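You operate a simulated robot arm through the tools that you are given. There is no shell and no other tool. Be economical: measure what you need, move in short steps, check, and stop when the job is done.

Carry out the task below with a simulated robot arm. There is one attempt and no reset: what you move stays moved.

TASK
Put one of the marble columns from the dining table in the food bowl. Then put the white vase from the dining table on the tile there.
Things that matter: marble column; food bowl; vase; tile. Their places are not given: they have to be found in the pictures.

It is judged by the outcome, as a careful person would: the job done as asked, and still so three seconds after it is handed in. It fails if anything else is knocked over, pushed out of place, dropped, spilled or broken.

THE ROBOT
A 7-joint arm with a two-finger parallel gripper, fixed in place. Base frame: the origin is at the foot of the arm, x ahead of it, y to its left, z up; the work surface is at about z = 0. Lengths are in m, angles in degrees, forces in N, time in s.
With the tool pointing down near the work surface it reaches from about 0.22 to 0.58 m from the base axis. Its first joint turns from -66.0 to 66.0 degrees. Payload 2.5 kg.
Tool frame: the origin (TCP) lies between the finger pads and is the grasp point; the fingertips stand 0.023 m ahead of it; z points along the fingers, y is the line along which they close. The gripper opens to 0.094 m. The fingers are 0.038 m wide and 0.01 m thick; the gripper's body (0.054 by 0.096 m) begins 0.039 m behind the TCP.
Orientation is told as [roll, pitch, yaw] about the base's x, y, z axes, in that order, counted from this pose: with the fingers straight down and closing along the base's y, the tool's x points along the base's -x, its y along +y and its z along -z.

THE INTERFACE
- The arm moves only by the tool send_rows. Its argument "commands" is a list of rows, each an object of numbers (a shift or turn left out is 0, a gripper value left out holds the last): "jaw": the opening, from 0 (shut) to 1 (fully open); "x", "y", "z": the shift along the tool's x, y, z in m; "rx", "ry", "rz": the turn, a rotation vector about the tool's x, y, z in degrees. In form: [{"jaw": .., "x": .., "y": .., "z": .., "rx": .., "ry": .., "rz": ..}, ...]. A call has 1 to 8 rows; each row is the pose to reach, as a shift and turn from the pose commanded when the call began, along the tool's axes at that moment. A row lasts 0.2 s, in which the tool goes at most 0.05 m and 8.6 degrees; a call with a longer step from one row to the next is refused whole, and so is a gripper value outside its range. A pose out of reach is approached as far as the arm can. The call stops where the force on the tool passes 40 N (or 10 N more than at its start, if that is more) or the arm is blocked; 0.2 s more then pass. The fingers move at their own pace (about 0.108 m/s each) and stop on an object; they squeeze with about 21 N. The grip force told is the motor's: it shows also when the fingers shut on nothing. Time passes only in rows, and 0.2 s behind the last, so rows that repeat a pose let the fingers close. It gives the time, the measured TCP pose, the force on the tool (base axes), the opening and the grip force at its end, in the units of the frame above (readings bear some noise).
- Cameras (640 x 400 px; columns grow to the right, rows downward): "scene" is fixed at [0.1001, -0.3957, 0.5411]; the picture's right is [0.95, -0.33, 0.00], its down [-0.19, -0.55, -0.82] and it looks along [0.27, 0.77, -0.58] (base axes); focal length 310 px, centre (320, 200). "wrist" rides on the gripper at [-0.039, 0, -0.044] in the tool frame; the picture's right is [0.00, -1.00, 0.00], its down [0.97, 0.00, -0.24] and it looks along [0.24, 0.00, 0.97] (tool axes); focal length 218 px, centre (320, 200).
- snapshot(camera): a new picture of that camera. No time passes.
- point_at(camera, pixels): for up to 12 pixels [column, row] of the newest picture of that camera ("zoom" is the newest enlarged one), the place [x, y, z] in the base frame of the surface seen there, good to about 0.002 m. No time passes.
- zoom(camera, box): a new picture of the part [left, top, right, bottom] of that camera's present view, enlarged. No time passes.
- close_job(): hands the job in; it is judged then, once.

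Work in short steps. Measure before you move; look again where a grasp or a placing could have gone wrong, and mend it. You have 80 turns and 54 pictures in all, the two below and enlarged ones among them. Open the gripper and draw the arm clear of the work before you hand the job in, unless the task says otherwise; then end with one line.

The tools are called after "Emit:" as name(argument=value, ...) on one line, values as JSON. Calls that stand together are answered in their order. send_rows: Moves the arm, as the interface text tells. Its arguments: {"type":"object","properties":{"commands":{"type":"array"}},"required":["commands"]} The other tools are called the same way: snapshot (camera) takes a picture; point_at (camera, pixels) gives the place of the surface under pixels of a picture; zoom (camera, box) takes an enlarged picture of a part of a camera's view; close_job () hands the job in.

At the start:

```text
clock: 0.0
eef_pos: [0.2911, 0.1199, 0.2904]
tcp_rot: [0.0, 0.0, 0.1]
force: [0.0, -0.3, 0.3]
finger_gap: 0.0941
grip_force: 0.1
```

scene: 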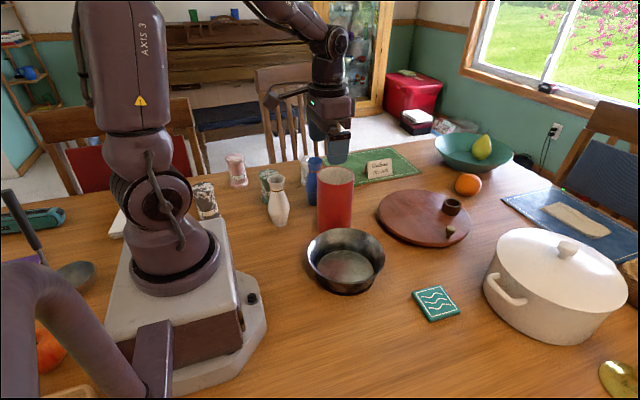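
wrist: 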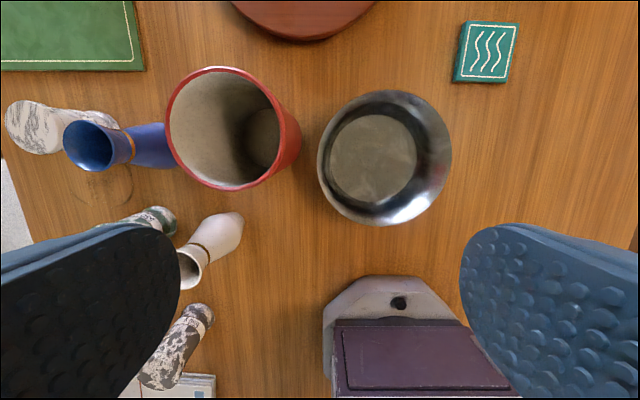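

I'll zoom in on the left cluster (columns and vases around 200-330, 150-230) and on the bowl and tile.

Emit:
zoom(camera="scene", box=[180, 130, 360, 242])

Emit:
zoom(camera="scene", box=[280, 120, 540, 330])

Emit:
point_at(camera="scene", pixels=[[237, 158], [237, 182], [204, 187], [208, 214], [276, 178], [278, 200], [281, 222], [346, 270], [345, 233], [345, 293], [435, 303], [265, 175]])

Emit:
point_at(camera="wrist", pixels=[[480, 52], [518, 25], [465, 22], [454, 80], [508, 82], [372, 155], [320, 160], [448, 160], [385, 92], [375, 222], [190, 265], [225, 225]])

```text
3.56 times, centred on (270, 186) of scene
```

zoom: 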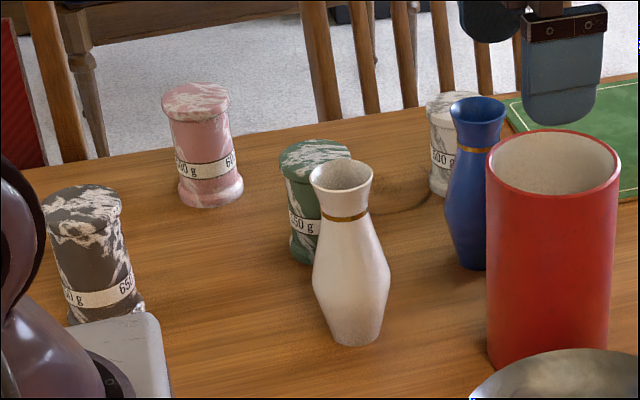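

```text
1.90 times, centred on (410, 225) of scene
```

zoom: 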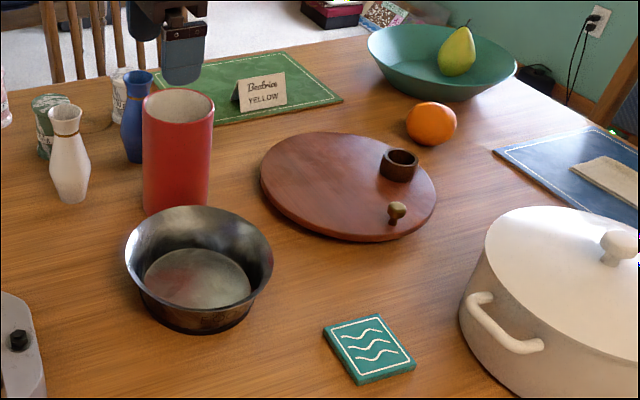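

```text
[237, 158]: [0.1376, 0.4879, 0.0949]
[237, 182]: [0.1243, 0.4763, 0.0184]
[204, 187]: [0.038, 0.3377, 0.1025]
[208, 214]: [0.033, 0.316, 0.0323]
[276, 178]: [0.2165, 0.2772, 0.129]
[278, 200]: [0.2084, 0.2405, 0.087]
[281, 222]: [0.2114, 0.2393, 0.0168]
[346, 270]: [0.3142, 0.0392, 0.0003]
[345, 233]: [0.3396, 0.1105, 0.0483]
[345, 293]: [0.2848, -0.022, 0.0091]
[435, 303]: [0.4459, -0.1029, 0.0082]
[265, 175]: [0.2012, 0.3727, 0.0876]
```

```text
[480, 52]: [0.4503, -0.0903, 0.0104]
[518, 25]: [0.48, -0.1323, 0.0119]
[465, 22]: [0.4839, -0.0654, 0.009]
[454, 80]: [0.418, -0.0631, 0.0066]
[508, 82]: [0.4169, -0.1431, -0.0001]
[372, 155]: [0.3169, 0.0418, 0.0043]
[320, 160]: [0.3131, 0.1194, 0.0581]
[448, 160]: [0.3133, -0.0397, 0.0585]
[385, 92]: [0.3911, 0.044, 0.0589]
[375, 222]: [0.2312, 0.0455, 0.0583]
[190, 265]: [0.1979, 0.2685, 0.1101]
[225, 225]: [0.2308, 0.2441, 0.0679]
```

Reachable columns look to be the green one (265,175) and the white one (306,160). I'll measure both, along with the vases' tops and widths.

Emit:
point_at(camera="scene", pixels=[[302, 158], [305, 156.5], [303, 180], [301, 170], [260, 175], [268, 171], [277, 172], [263, 190], [264, 200], [315, 160], [311, 185], [277, 183]])

Emit:
point_at(camera="wrist", pixels=[[25, 125], [10, 125], [40, 105], [30, 148], [90, 145], [150, 215], [165, 212], [170, 230], [182, 252], [195, 290], [240, 220], [167, 130]])

```text
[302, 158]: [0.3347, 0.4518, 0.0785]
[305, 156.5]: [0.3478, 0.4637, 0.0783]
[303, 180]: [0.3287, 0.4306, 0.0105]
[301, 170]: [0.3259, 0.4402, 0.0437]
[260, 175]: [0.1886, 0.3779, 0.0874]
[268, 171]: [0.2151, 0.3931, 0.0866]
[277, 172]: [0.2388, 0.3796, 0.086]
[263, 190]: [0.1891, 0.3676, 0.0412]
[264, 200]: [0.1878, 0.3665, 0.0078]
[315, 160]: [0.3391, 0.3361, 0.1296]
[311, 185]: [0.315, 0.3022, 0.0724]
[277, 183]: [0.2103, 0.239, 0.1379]
```

```text
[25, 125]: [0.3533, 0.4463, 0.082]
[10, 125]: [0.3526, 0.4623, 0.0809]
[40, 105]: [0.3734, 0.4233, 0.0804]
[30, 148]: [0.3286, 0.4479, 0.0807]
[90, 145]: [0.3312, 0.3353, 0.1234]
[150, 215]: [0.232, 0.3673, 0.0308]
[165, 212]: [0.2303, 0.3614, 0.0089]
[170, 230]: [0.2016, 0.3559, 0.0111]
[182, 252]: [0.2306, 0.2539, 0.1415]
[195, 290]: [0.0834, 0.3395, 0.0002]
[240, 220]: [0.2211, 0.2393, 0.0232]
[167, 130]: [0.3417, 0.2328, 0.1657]
```

Green column: centre about (0.213, 0.380), top at z 0.087. It is well inside reach, while the white one at r=0.57 is marginal. I'll move above the green one, staying high.

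Emit:
send_rows(commands=[{"jaw": 1, "x": 0.013, "y": 0.043, "z": 0}, {"x": 0.026, "y": 0.086, "z": 0}, {"x": 0.039, "y": 0.129, "z": 0}, {"x": 0.052, "y": 0.172, "z": 0.0}, {"x": 0.065, "y": 0.215, "z": 0.02}, {"x": 0.078, "y": 0.26, "z": 0.04}, {"x": 0.078, "y": 0.26, "z": 0.06}])

Emit:
snapshot(camera="wrist")

```text
refused: row 6 steps farther than a row can; nothing moved
```

```text
49 pictures are left
```

wrist: 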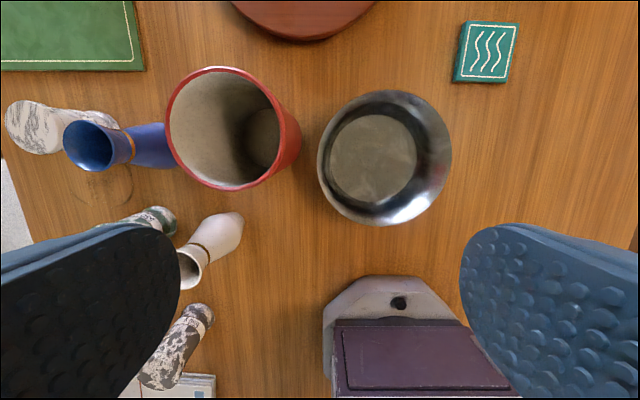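

One row's step was slightly over the limit. I'll resend the same move with smaller steps.

Emit:
send_rows(commands=[{"jaw": 1, "x": 0.013, "y": 0.043, "z": 0}, {"x": 0.026, "y": 0.086, "z": 0}, {"x": 0.039, "y": 0.129, "z": 0}, {"x": 0.052, "y": 0.172, "z": 0.0}, {"x": 0.065, "y": 0.215, "z": 0.01}, {"x": 0.078, "y": 0.255, "z": 0.03}, {"x": 0.078, "y": 0.26, "z": 0.06}])

Emit:
snapshot(camera="wrist")

```text
clock: 1.6
eef_pos: [0.2121, 0.3817, 0.2322]
tcp_rot: [0.0, -0.2, -0.1]
force: [-0.7, -0.2, 0.2]
finger_gap: 0.0941
grip_force: 0.0
```

```text
48 pictures are left
```

wrist: 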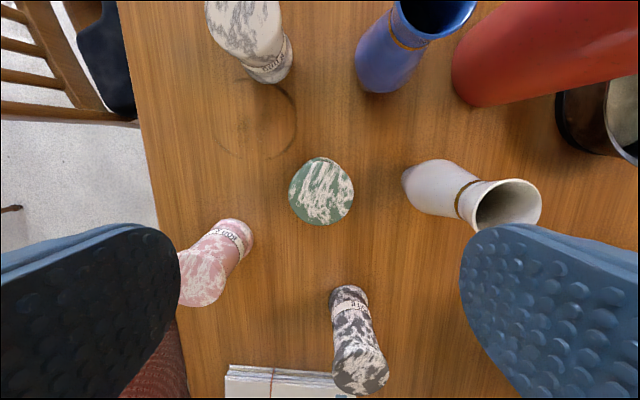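

The green column's cap is at (320,192), roughly centred. I'll measure its edges, the vase rim and the nearby objects.

Emit:
point_at(camera="wrist", pixels=[[321, 192], [292, 192], [350, 192], [321, 162], [321, 220], [477, 205], [537, 205], [508, 183], [410, 180], [325, 158], [460, 190], [223, 230]])

Emit:
zoom(camera="wrist", box=[260, 120, 580, 320])

```text
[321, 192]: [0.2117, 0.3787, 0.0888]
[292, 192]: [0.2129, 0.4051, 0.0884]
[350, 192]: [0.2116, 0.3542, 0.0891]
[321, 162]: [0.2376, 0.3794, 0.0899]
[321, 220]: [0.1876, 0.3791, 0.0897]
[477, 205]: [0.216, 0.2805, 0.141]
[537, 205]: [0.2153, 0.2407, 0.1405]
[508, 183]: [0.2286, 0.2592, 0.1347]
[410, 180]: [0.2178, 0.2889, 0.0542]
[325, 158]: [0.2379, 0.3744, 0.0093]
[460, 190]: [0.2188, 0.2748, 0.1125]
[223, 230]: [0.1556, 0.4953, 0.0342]
```

```text
2.00 times, centred on (420, 220) of wrist
```

zoom: 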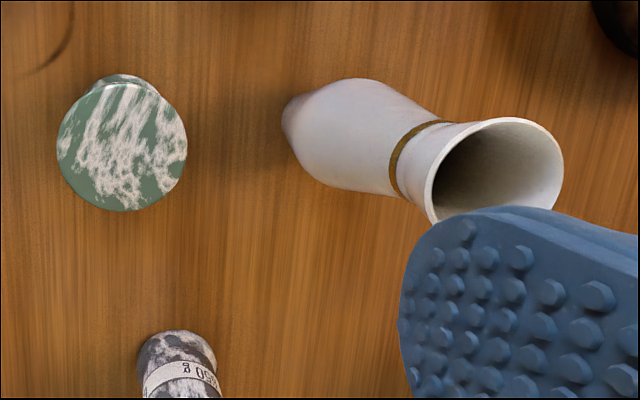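

Cap centre is (0.212, 0.3795), diameter 0.051, top at 0.089. The vase is at y≤0.289, so the open fingers clear it. I'll descend to TCP z≈0.07 and close.

Emit:
send_rows(commands=[{"y": -0.002, "z": 0.04}, {"y": -0.002, "z": 0.08}, {"y": -0.002, "z": 0.12}, {"y": -0.002, "z": 0.145}, {"y": -0.002, "z": 0.162}, {"y": -0.002, "z": 0.162}])

Emit:
send_rows(commands=[{"jaw": 0}, {"jaw": 0}, {"jaw": 0}, {"jaw": 0}])

Emit:
snapshot(camera="scene")

```text
clock: 3.0
eef_pos: [0.215, 0.3771, 0.0679]
tcp_rot: [0.0, 0.0, 0.0]
force: [1.1, 0.8, 0.4]
finger_gap: 0.0939
grip_force: 0.1
```

```text
clock: 4.0
eef_pos: [0.213, 0.3776, 0.0686]
tcp_rot: [0.1, 0.0, 0.0]
force: [-0.2, 4.7, 3.2]
finger_gap: 0.0566
grip_force: 21.4
```

```text
46 pictures are left
```

scene: 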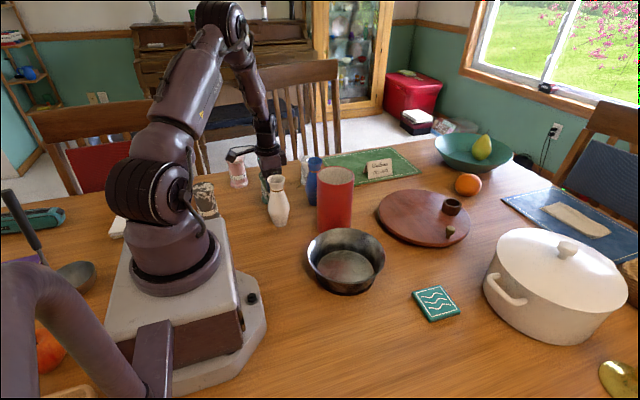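

The grip holds at gap 0.057. I'll lift straight up 0.2 and check.

Emit:
send_rows(commands=[{"z": -0.02}, {"z": -0.05}, {"z": -0.09}, {"z": -0.13}, {"z": -0.17}, {"z": -0.21}, {"z": -0.21}])

Emit:
snapshot(camera="scene")

```text
clock: 5.6
eef_pos: [0.2125, 0.3762, 0.2783]
tcp_rot: [0.1, 0.0, 0.1]
force: [-0.3, 0.3, -5.5]
finger_gap: 0.0567
grip_force: 21.3
```

```text
45 pictures are left
```

scene: 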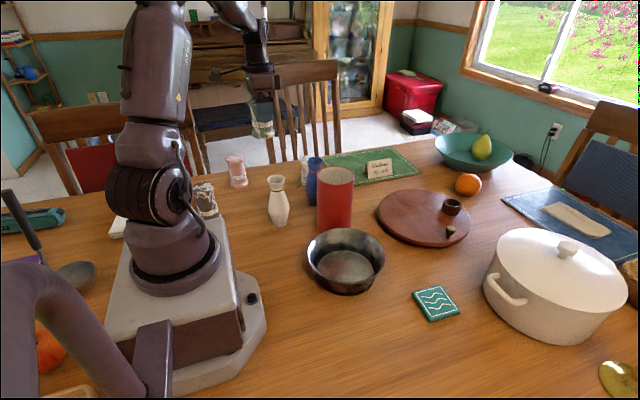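

The column is lifted, with its bottom at about z 0.21. I'll carry it over the bowl centre (0.313, 0.041), clearing the 0.166 tumbler.

Emit:
send_rows(commands=[{"x": -0.0125, "y": -0.042}, {"x": -0.025, "y": -0.084}, {"x": -0.0375, "y": -0.126}, {"x": -0.05, "y": -0.168}, {"x": -0.0625, "y": -0.21}, {"x": -0.075, "y": -0.252}, {"x": -0.0875, "y": -0.294}, {"x": -0.1, "y": -0.335}])

Emit:
snapshot(camera="wrist")

Emit:
snapshot(camera="scene")

```text
clock: 7.4
eef_pos: [0.3133, 0.0424, 0.2797]
tcp_rot: [0.0, 0.0, 0.1]
force: [0.2, 0.0, -5.6]
finger_gap: 0.0565
grip_force: 21.0
```

```text
44 pictures are left
```

wrist: 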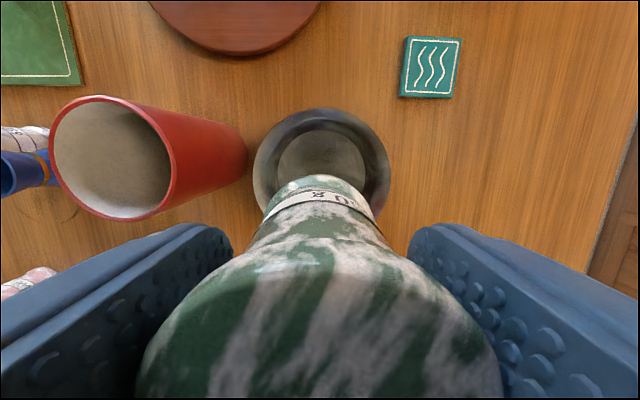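

```text
43 pictures are left
```

scene: 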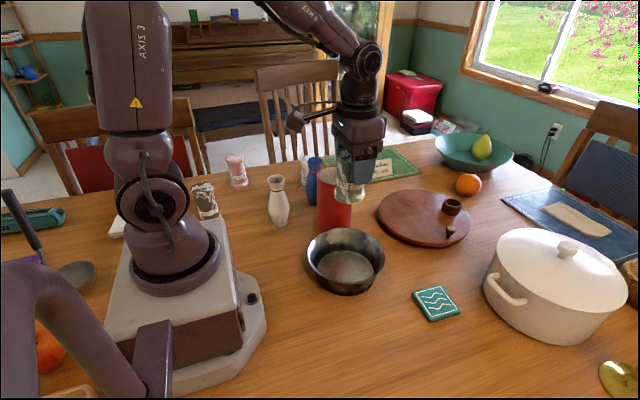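

The column is above the bowl centre. I'll lower to just above the floor and then check before release.

Emit:
send_rows(commands=[{"z": 0.035}, {"z": 0.07}, {"z": 0.105}, {"z": 0.14}, {"z": 0.165}, {"z": 0.185}, {"z": 0.198}, {"z": 0.198}])

Emit:
zoom(camera="scene", box=[270, 160, 430, 310])

```text
clock: 9.2
eef_pos: [0.3141, 0.0429, 0.0802]
tcp_rot: [0.1, -0.1, 0.0]
force: [0.2, 0.2, -6.1]
finger_gap: 0.0564
grip_force: 20.7
```

```text
2.67 times, centred on (350, 235) of scene
```

zoom: 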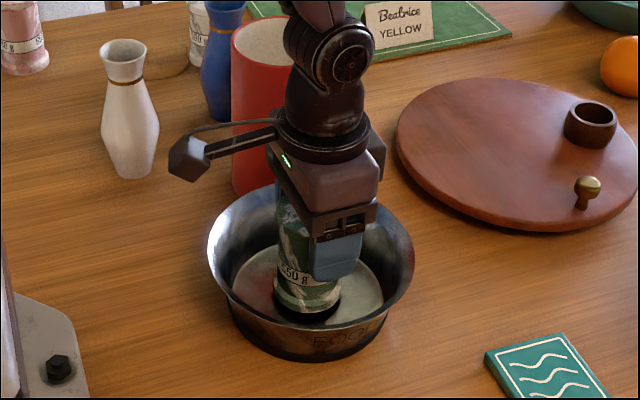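

The bowl is marked FOOD and the column is just above its floor. I'll lower gently by 1 cm.

Emit:
send_rows(commands=[{"z": 0.003}, {"z": 0.006}, {"z": 0.008}, {"z": 0.008}])

Emit:
zoom(camera="scene", box=[300, 220, 400, 305])

```text
clock: 10.2
eef_pos: [0.3152, 0.0427, 0.074]
tcp_rot: [-0.1, -0.1, 0.1]
force: [-4.2, 2.0, 15.9]
finger_gap: 0.0565
grip_force: 21.2
```

```text
4.71 times, centred on (350, 262) of scene
```

zoom: 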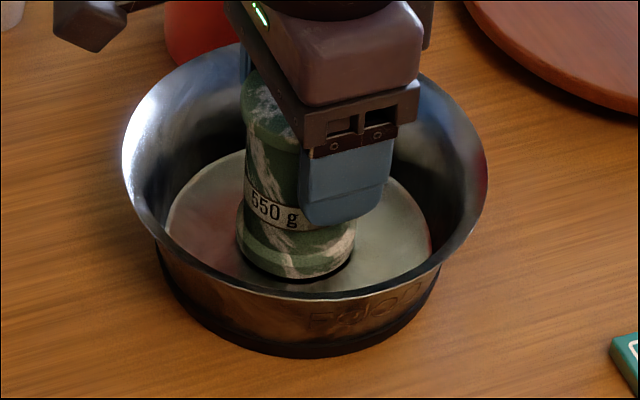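

Contact made (+16 N). I'll ease up 1.5 mm, open partway so the fingers stay off the wall, then rise.

Emit:
send_rows(commands=[{"z": -0.0015}, {"z": -0.0015, "jaw": 0.78}, {"z": -0.0015, "jaw": 0.78}, {"z": -0.0015, "jaw": 0.78}])

Emit:
send_rows(commands=[{"z": -0.02}, {"z": -0.05}, {"z": -0.09}, {"z": -0.13}, {"z": -0.17}, {"z": -0.2}, {"z": -0.2}])

Emit:
zoom(camera="scene", box=[230, 150, 470, 320])

```text
clock: 11.2
eef_pos: [0.3136, 0.0426, 0.0744]
tcp_rot: [0.0, -0.1, 0.0]
force: [-0.8, -0.1, 0.1]
finger_gap: 0.0736
grip_force: 0.0
```

```text
clock: 12.8
eef_pos: [0.3143, 0.041, 0.2735]
tcp_rot: [0.0, 0.0, 0.0]
force: [0.1, 0.7, -0.4]
finger_gap: 0.0734
grip_force: 0.0
```

```text
2.35 times, centred on (350, 235) of scene
```

zoom: 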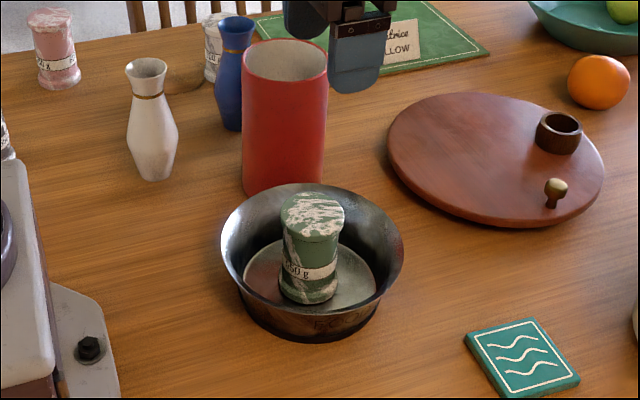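

The column stands in the bowl. Next I'll look closely at the vase profile to choose a grasp height.

Emit:
zoom(camera="scene", box=[245, 165, 309, 235])

```text
5.71 times, centred on (277, 200) of scene
```

zoom: 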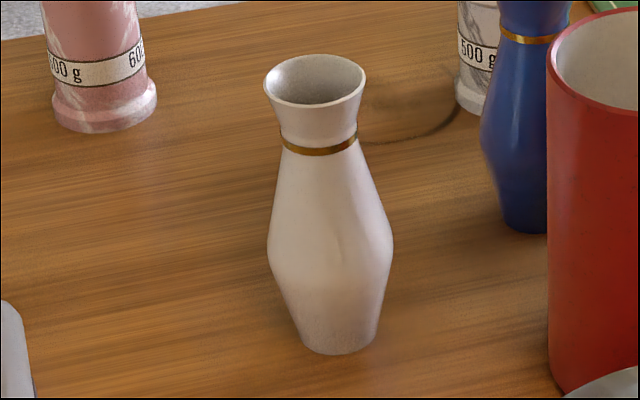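

Emit:
point_at(camera="zoom", pixels=[[267, 88], [364, 88], [314, 104], [281, 135], [357, 135], [318, 150], [276, 190], [374, 190], [270, 240], [391, 240], [330, 250], [338, 350]])

```text
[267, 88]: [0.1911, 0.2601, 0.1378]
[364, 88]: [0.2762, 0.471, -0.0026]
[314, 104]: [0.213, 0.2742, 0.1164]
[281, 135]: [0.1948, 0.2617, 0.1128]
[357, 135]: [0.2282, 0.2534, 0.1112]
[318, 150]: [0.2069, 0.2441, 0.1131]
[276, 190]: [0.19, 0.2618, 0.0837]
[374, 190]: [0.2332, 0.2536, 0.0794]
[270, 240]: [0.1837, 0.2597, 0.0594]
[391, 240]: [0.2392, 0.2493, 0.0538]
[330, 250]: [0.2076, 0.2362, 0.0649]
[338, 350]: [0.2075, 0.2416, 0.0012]
```

Profile: rim at z 0.14 with r≈0.022, neck at z 0.112 with r≈0.017, and the shoulder back to r≈0.022 at z 0.083. With TCP at z≈0.109 the fingers should bear on both rim and shoulder, with the gripper body clear above. I'll move above the vase.

Emit:
send_rows(commands=[{"jaw": 1, "x": 0.017, "y": 0.0365}, {"x": 0.034, "y": 0.073}, {"x": 0.051, "y": 0.11}, {"x": 0.068, "y": 0.1465}, {"x": 0.085, "y": 0.183}, {"x": 0.101, "y": 0.2195}, {"x": 0.101, "y": 0.2195, "z": 0.02}, {"x": 0.101, "y": 0.2195, "z": 0.02}])

Emit:
snapshot(camera="wrist")

```text
clock: 14.6
eef_pos: [0.2115, 0.2616, 0.2549]
tcp_rot: [0.1, 0.0, 0.0]
force: [-0.2, 0.8, 0.5]
finger_gap: 0.0937
grip_force: 0.1
```

```text
38 pictures are left
```

wrist: 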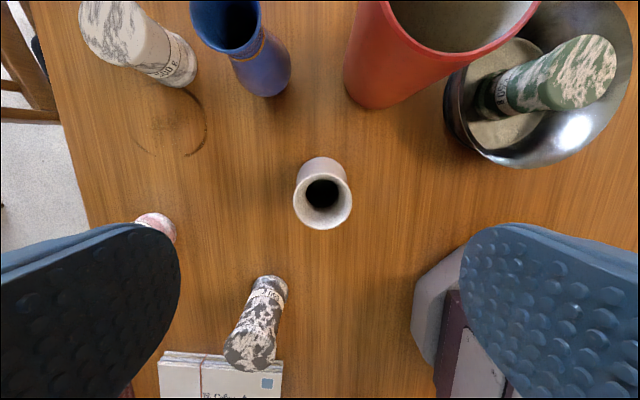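

Emit:
point_at(camera="wrist", pixels=[[295, 201], [350, 201], [323, 228], [323, 176], [345, 100], [505, 45], [323, 158], [290, 80], [440, 50]])

Emit:
zoom(camera="wrist", box=[270, 140, 380, 250])

```text
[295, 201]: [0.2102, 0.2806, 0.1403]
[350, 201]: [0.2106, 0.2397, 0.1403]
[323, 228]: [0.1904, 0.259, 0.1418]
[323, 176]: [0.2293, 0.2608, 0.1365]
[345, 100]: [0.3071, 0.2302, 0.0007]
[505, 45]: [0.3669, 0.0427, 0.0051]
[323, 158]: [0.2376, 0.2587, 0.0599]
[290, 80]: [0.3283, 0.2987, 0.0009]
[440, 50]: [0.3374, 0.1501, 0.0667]
```

```text
3.64 times, centred on (325, 195) of wrist
```

zoom: 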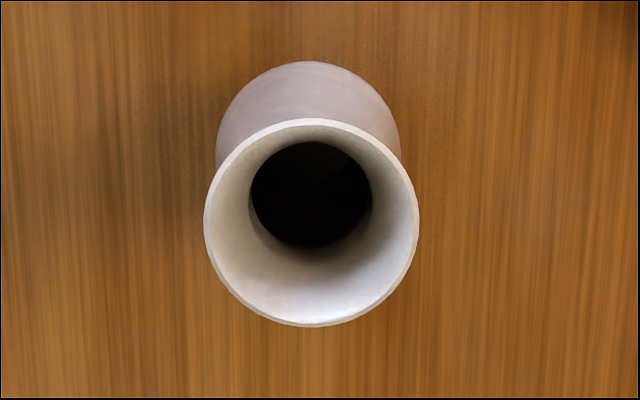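

Vase axis is at (0.2105, 0.260). I'll descend centred on it to TCP z≈0.109.

Emit:
send_rows(commands=[{"x": 0.001, "y": -0.0015, "z": 0.04}, {"x": 0.001, "y": -0.0015, "z": 0.08}, {"x": 0.001, "y": -0.0015, "z": 0.11}, {"x": 0.001, "y": -0.0015, "z": 0.13}, {"x": 0.001, "y": -0.0015, "z": 0.1445}, {"x": 0.001, "y": -0.0015, "z": 0.1445}])

Emit:
zoom(camera="scene", box=[210, 120, 354, 240])

```text
clock: 16.0
eef_pos: [0.2115, 0.2615, 0.1098]
tcp_rot: [0.0, -0.1, 0.0]
force: [0.2, 0.4, -0.1]
finger_gap: 0.0939
grip_force: 0.0
```

```text
3.33 times, centred on (282, 180) of scene
```

zoom: 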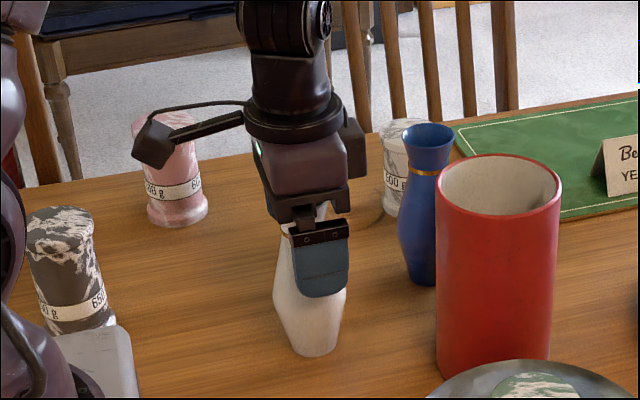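

Clear of everything, so I'll close the fingers.

Emit:
send_rows(commands=[{"y": -0.001, "jaw": 0.6}, {"y": -0.001, "jaw": 0.3}, {"y": -0.001, "jaw": 0}, {"y": -0.001, "jaw": 0}, {"y": -0.001, "jaw": 0}])

Emit:
zoom(camera="scene", box=[210, 120, 354, 240])

```text
clock: 17.2
eef_pos: [0.2104, 0.2603, 0.1091]
tcp_rot: [0.0, 0.0, 0.1]
force: [0.4, -0.1, -0.3]
finger_gap: 0.0427
grip_force: 21.1
```

```text
3.33 times, centred on (282, 180) of scene
```

zoom: 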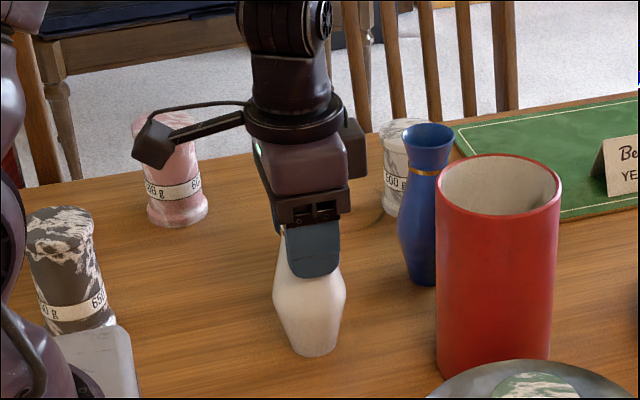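

Gap is 0.043, as expected. I'll lift gently.

Emit:
send_rows(commands=[{"z": -0.01}, {"z": -0.025}, {"z": -0.05}, {"z": -0.08}, {"z": -0.11}, {"z": -0.14}, {"z": -0.17}, {"z": -0.2}])

Emit:
zoom(camera="scene", box=[180, 60, 420, 240])

Emit:
snapshot(camera="wrist")

```text
clock: 19.0
eef_pos: [0.2122, 0.2591, 0.3113]
tcp_rot: [-0.1, -0.1, 0.0]
force: [0.1, -0.1, -1.4]
finger_gap: 0.0427
grip_force: 21.3
```

```text
2.22 times, centred on (300, 150) of scene
```

zoom: 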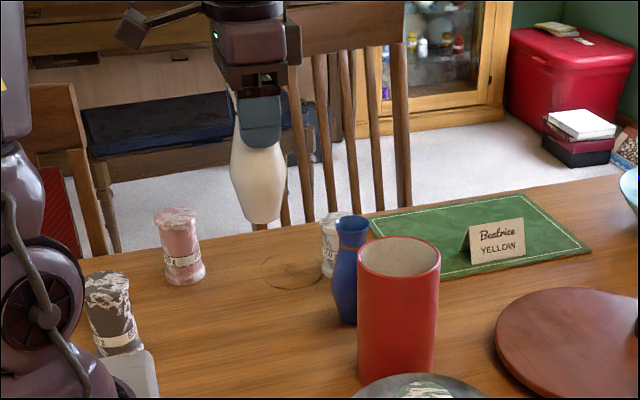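

```text
33 pictures are left
```

wrist: 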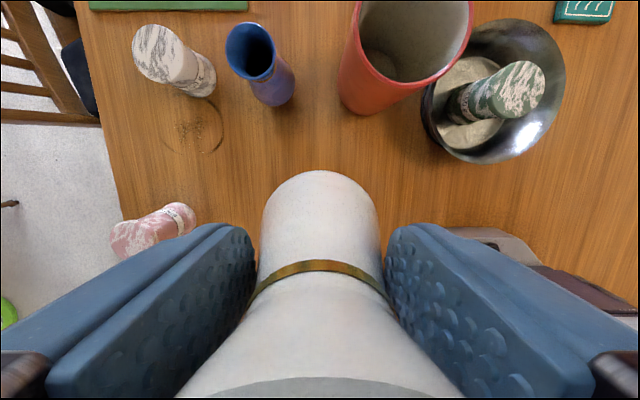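

The vase hangs upright, bottom at z≈0.20. I'll head toward the tile in two legs, measuring the tile and pot in between.

Emit:
send_rows(commands=[{"x": -0.02, "y": -0.04}, {"x": -0.04, "y": -0.08}, {"x": -0.06, "y": -0.12}, {"x": -0.08, "y": -0.16}, {"x": -0.1, "y": -0.2}, {"x": -0.12, "y": -0.24}, {"x": -0.14, "y": -0.27}, {"x": -0.14, "y": -0.27}])

Emit:
snapshot(camera="wrist")

Emit:
zoom(camera="scene", box=[400, 230, 560, 330])

Emit:
point_at(camera="zoom", pixels=[[340, 190], [330, 280]])

```text
clock: 20.8
eef_pos: [0.3508, -0.0116, 0.3104]
tcp_rot: [0.1, 0.1, -0.1]
force: [0.3, 0.0, -1.6]
finger_gap: 0.0426
grip_force: 20.9
```

```text
32 pictures are left
```

wrist: 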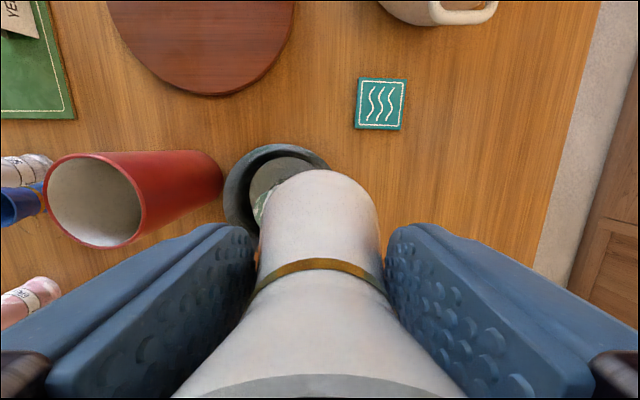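

```text
4.00 times, centred on (480, 280) of scene
```

zoom: 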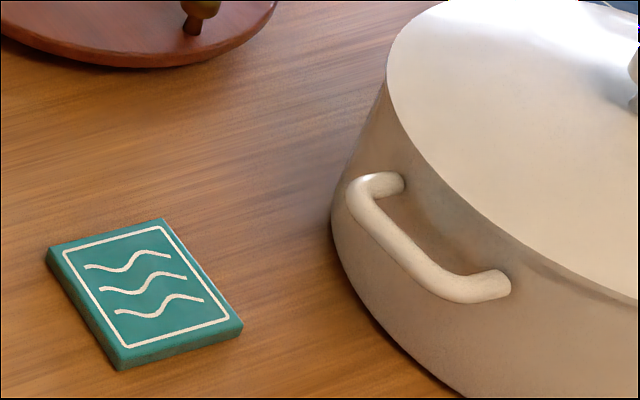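

```text
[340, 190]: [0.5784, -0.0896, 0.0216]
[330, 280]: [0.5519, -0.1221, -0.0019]
```

Emit:
point_at(camera="zoom", pixels=[[50, 250], [162, 222], [240, 324], [120, 358], [145, 292], [360, 215], [400, 260], [470, 295], [385, 90]])

Emit:
point_at(camera="wrist", pixels=[[358, 80], [405, 82], [402, 127], [357, 126], [380, 103], [460, 18], [410, 20]])

```text
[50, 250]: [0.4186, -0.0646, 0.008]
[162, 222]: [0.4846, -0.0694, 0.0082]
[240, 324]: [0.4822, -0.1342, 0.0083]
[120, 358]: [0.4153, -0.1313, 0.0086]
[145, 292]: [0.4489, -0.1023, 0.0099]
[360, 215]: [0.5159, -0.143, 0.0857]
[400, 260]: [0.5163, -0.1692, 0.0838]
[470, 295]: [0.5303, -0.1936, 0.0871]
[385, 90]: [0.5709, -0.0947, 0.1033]
```

```text
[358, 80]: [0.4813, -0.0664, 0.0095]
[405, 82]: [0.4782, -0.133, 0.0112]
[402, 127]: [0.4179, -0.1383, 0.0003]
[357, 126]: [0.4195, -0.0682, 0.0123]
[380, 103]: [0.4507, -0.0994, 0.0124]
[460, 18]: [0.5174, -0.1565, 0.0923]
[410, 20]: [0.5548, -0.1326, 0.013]
```

Tile centre is (0.450, -0.100), top z≈0.010. The pot handle at x≥0.513 stays clear. I'll move above the tile and come down partway.

Emit:
send_rows(commands=[{"x": -0.033, "y": -0.03}, {"x": -0.066, "y": -0.06}, {"x": -0.099, "y": -0.0885}, {"x": -0.099, "y": -0.0885, "z": 0.04}, {"x": -0.099, "y": -0.0885, "z": 0.08}, {"x": -0.099, "y": -0.0885, "z": 0.12}, {"x": -0.099, "y": -0.0885, "z": 0.15}, {"x": -0.099, "y": -0.0885, "z": 0.15}])

Emit:
zoom(camera="scene", box=[350, 170, 558, 330])

Emit:
snapshot(camera="wrist")

```text
clock: 22.6
eef_pos: [0.4502, -0.0993, 0.1594]
tcp_rot: [-0.1, 0.0, 0.1]
force: [0.4, 0.1, -1.9]
finger_gap: 0.0425
grip_force: 21.1
```

```text
2.50 times, centred on (454, 250) of scene
```

zoom: 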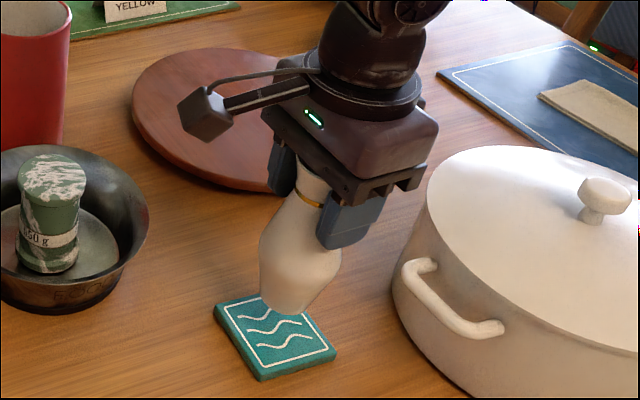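

```text
29 pictures are left
```

wrist: 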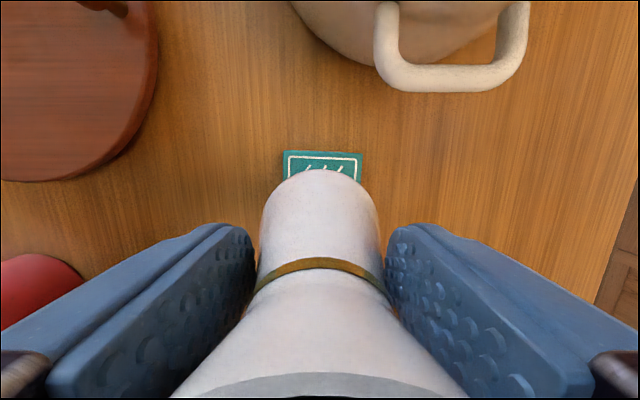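

Centred over the tile. I'll lower to just above it, then touch down slowly.

Emit:
send_rows(commands=[{"z": 0.015}, {"z": 0.03}, {"z": 0.035}, {"z": 0.035}])

Emit:
send_rows(commands=[{"z": 0.002}, {"z": 0.004}, {"z": 0.0055}, {"z": 0.0055}])

Emit:
zoom(camera="scene", box=[380, 210, 500, 330])

```text
clock: 23.6
eef_pos: [0.4499, -0.0991, 0.1247]
tcp_rot: [-0.1, 0.0, 0.0]
force: [0.6, -0.6, -1.1]
finger_gap: 0.0428
grip_force: 20.7
```

```text
clock: 24.6
eef_pos: [0.4517, -0.0983, 0.1212]
tcp_rot: [0.0, -0.3, 0.0]
force: [-3.2, 0.1, 15.6]
finger_gap: 0.0427
grip_force: 20.9
```

```text
3.33 times, centred on (440, 270) of scene
```

zoom: 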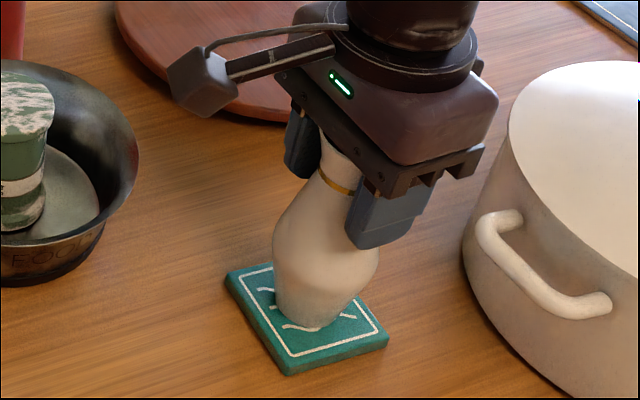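

Touched down (+16 N), with the base inside the tile. I'll ease up 1.5 mm, open slowly, then rise straight.

Emit:
send_rows(commands=[{"z": -0.0015}, {"z": -0.0015}, {"z": -0.0015, "jaw": 0.55}, {"z": -0.0015, "jaw": 0.75}, {"z": -0.0015, "jaw": 0.9}, {"z": -0.0015, "jaw": 0.9}])

Emit:
send_rows(commands=[{"z": -0.02}, {"z": -0.05}, {"z": -0.09}, {"z": -0.13}, {"z": -0.17}, {"z": -0.17}])

Emit:
snapshot(camera="scene")

```text
clock: 26.0
eef_pos: [0.45, -0.0978, 0.1214]
tcp_rot: [-0.1, 0.0, 0.0]
force: [-0.3, 0.2, -0.7]
finger_gap: 0.0845
grip_force: 0.0
```

```text
clock: 27.4
eef_pos: [0.4515, -0.1009, 0.2912]
tcp_rot: [0.0, 0.0, 0.0]
force: [-0.6, 0.3, -0.1]
finger_gap: 0.0844
grip_force: 0.1
```

```text
27 pictures are left
```

scene: 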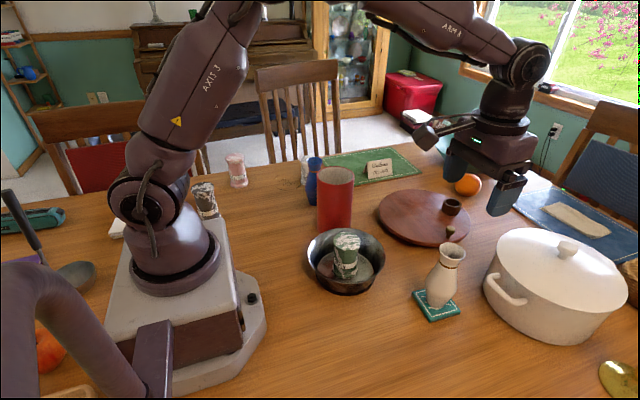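

The vase stands on the tile and the column in the bowl. I'll draw the arm back clear, high up, and do a final check.

Emit:
send_rows(commands=[{"x": 0.03, "y": 0.035, "z": -0.01}, {"x": 0.06, "y": 0.07, "z": -0.01}, {"x": 0.09, "y": 0.105, "z": -0.01}, {"x": 0.12, "y": 0.14, "z": -0.01}, {"x": 0.14, "y": 0.17, "z": -0.01}, {"x": 0.14, "y": 0.17, "z": -0.01}])

Emit:
zoom(camera="scene", box=[280, 200, 500, 340])

```text
clock: 28.8
eef_pos: [0.3115, 0.0722, 0.3029]
tcp_rot: [0.1, 0.0, 0.0]
force: [-0.3, 0.2, 0.3]
finger_gap: 0.0844
grip_force: 0.0
```

```text
2.86 times, centred on (390, 270) of scene
```

zoom: 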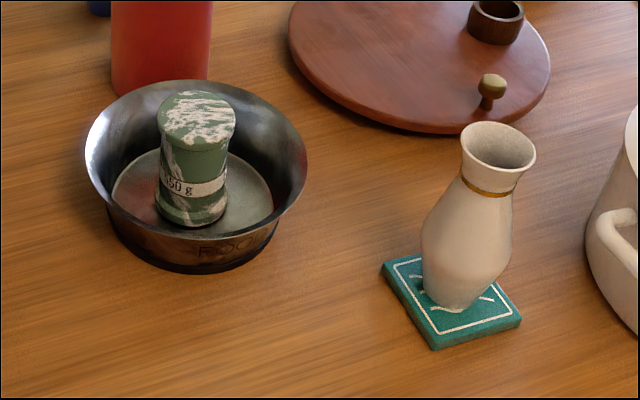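

Both items are placed and stable, so I'll hand the job in.

Emit:
close_job()

```text
The job is handed in.
```

The green marble column is standing in the food bowl and the white vase is standing on the tile. In the last pictures nothing else had been disturbed.
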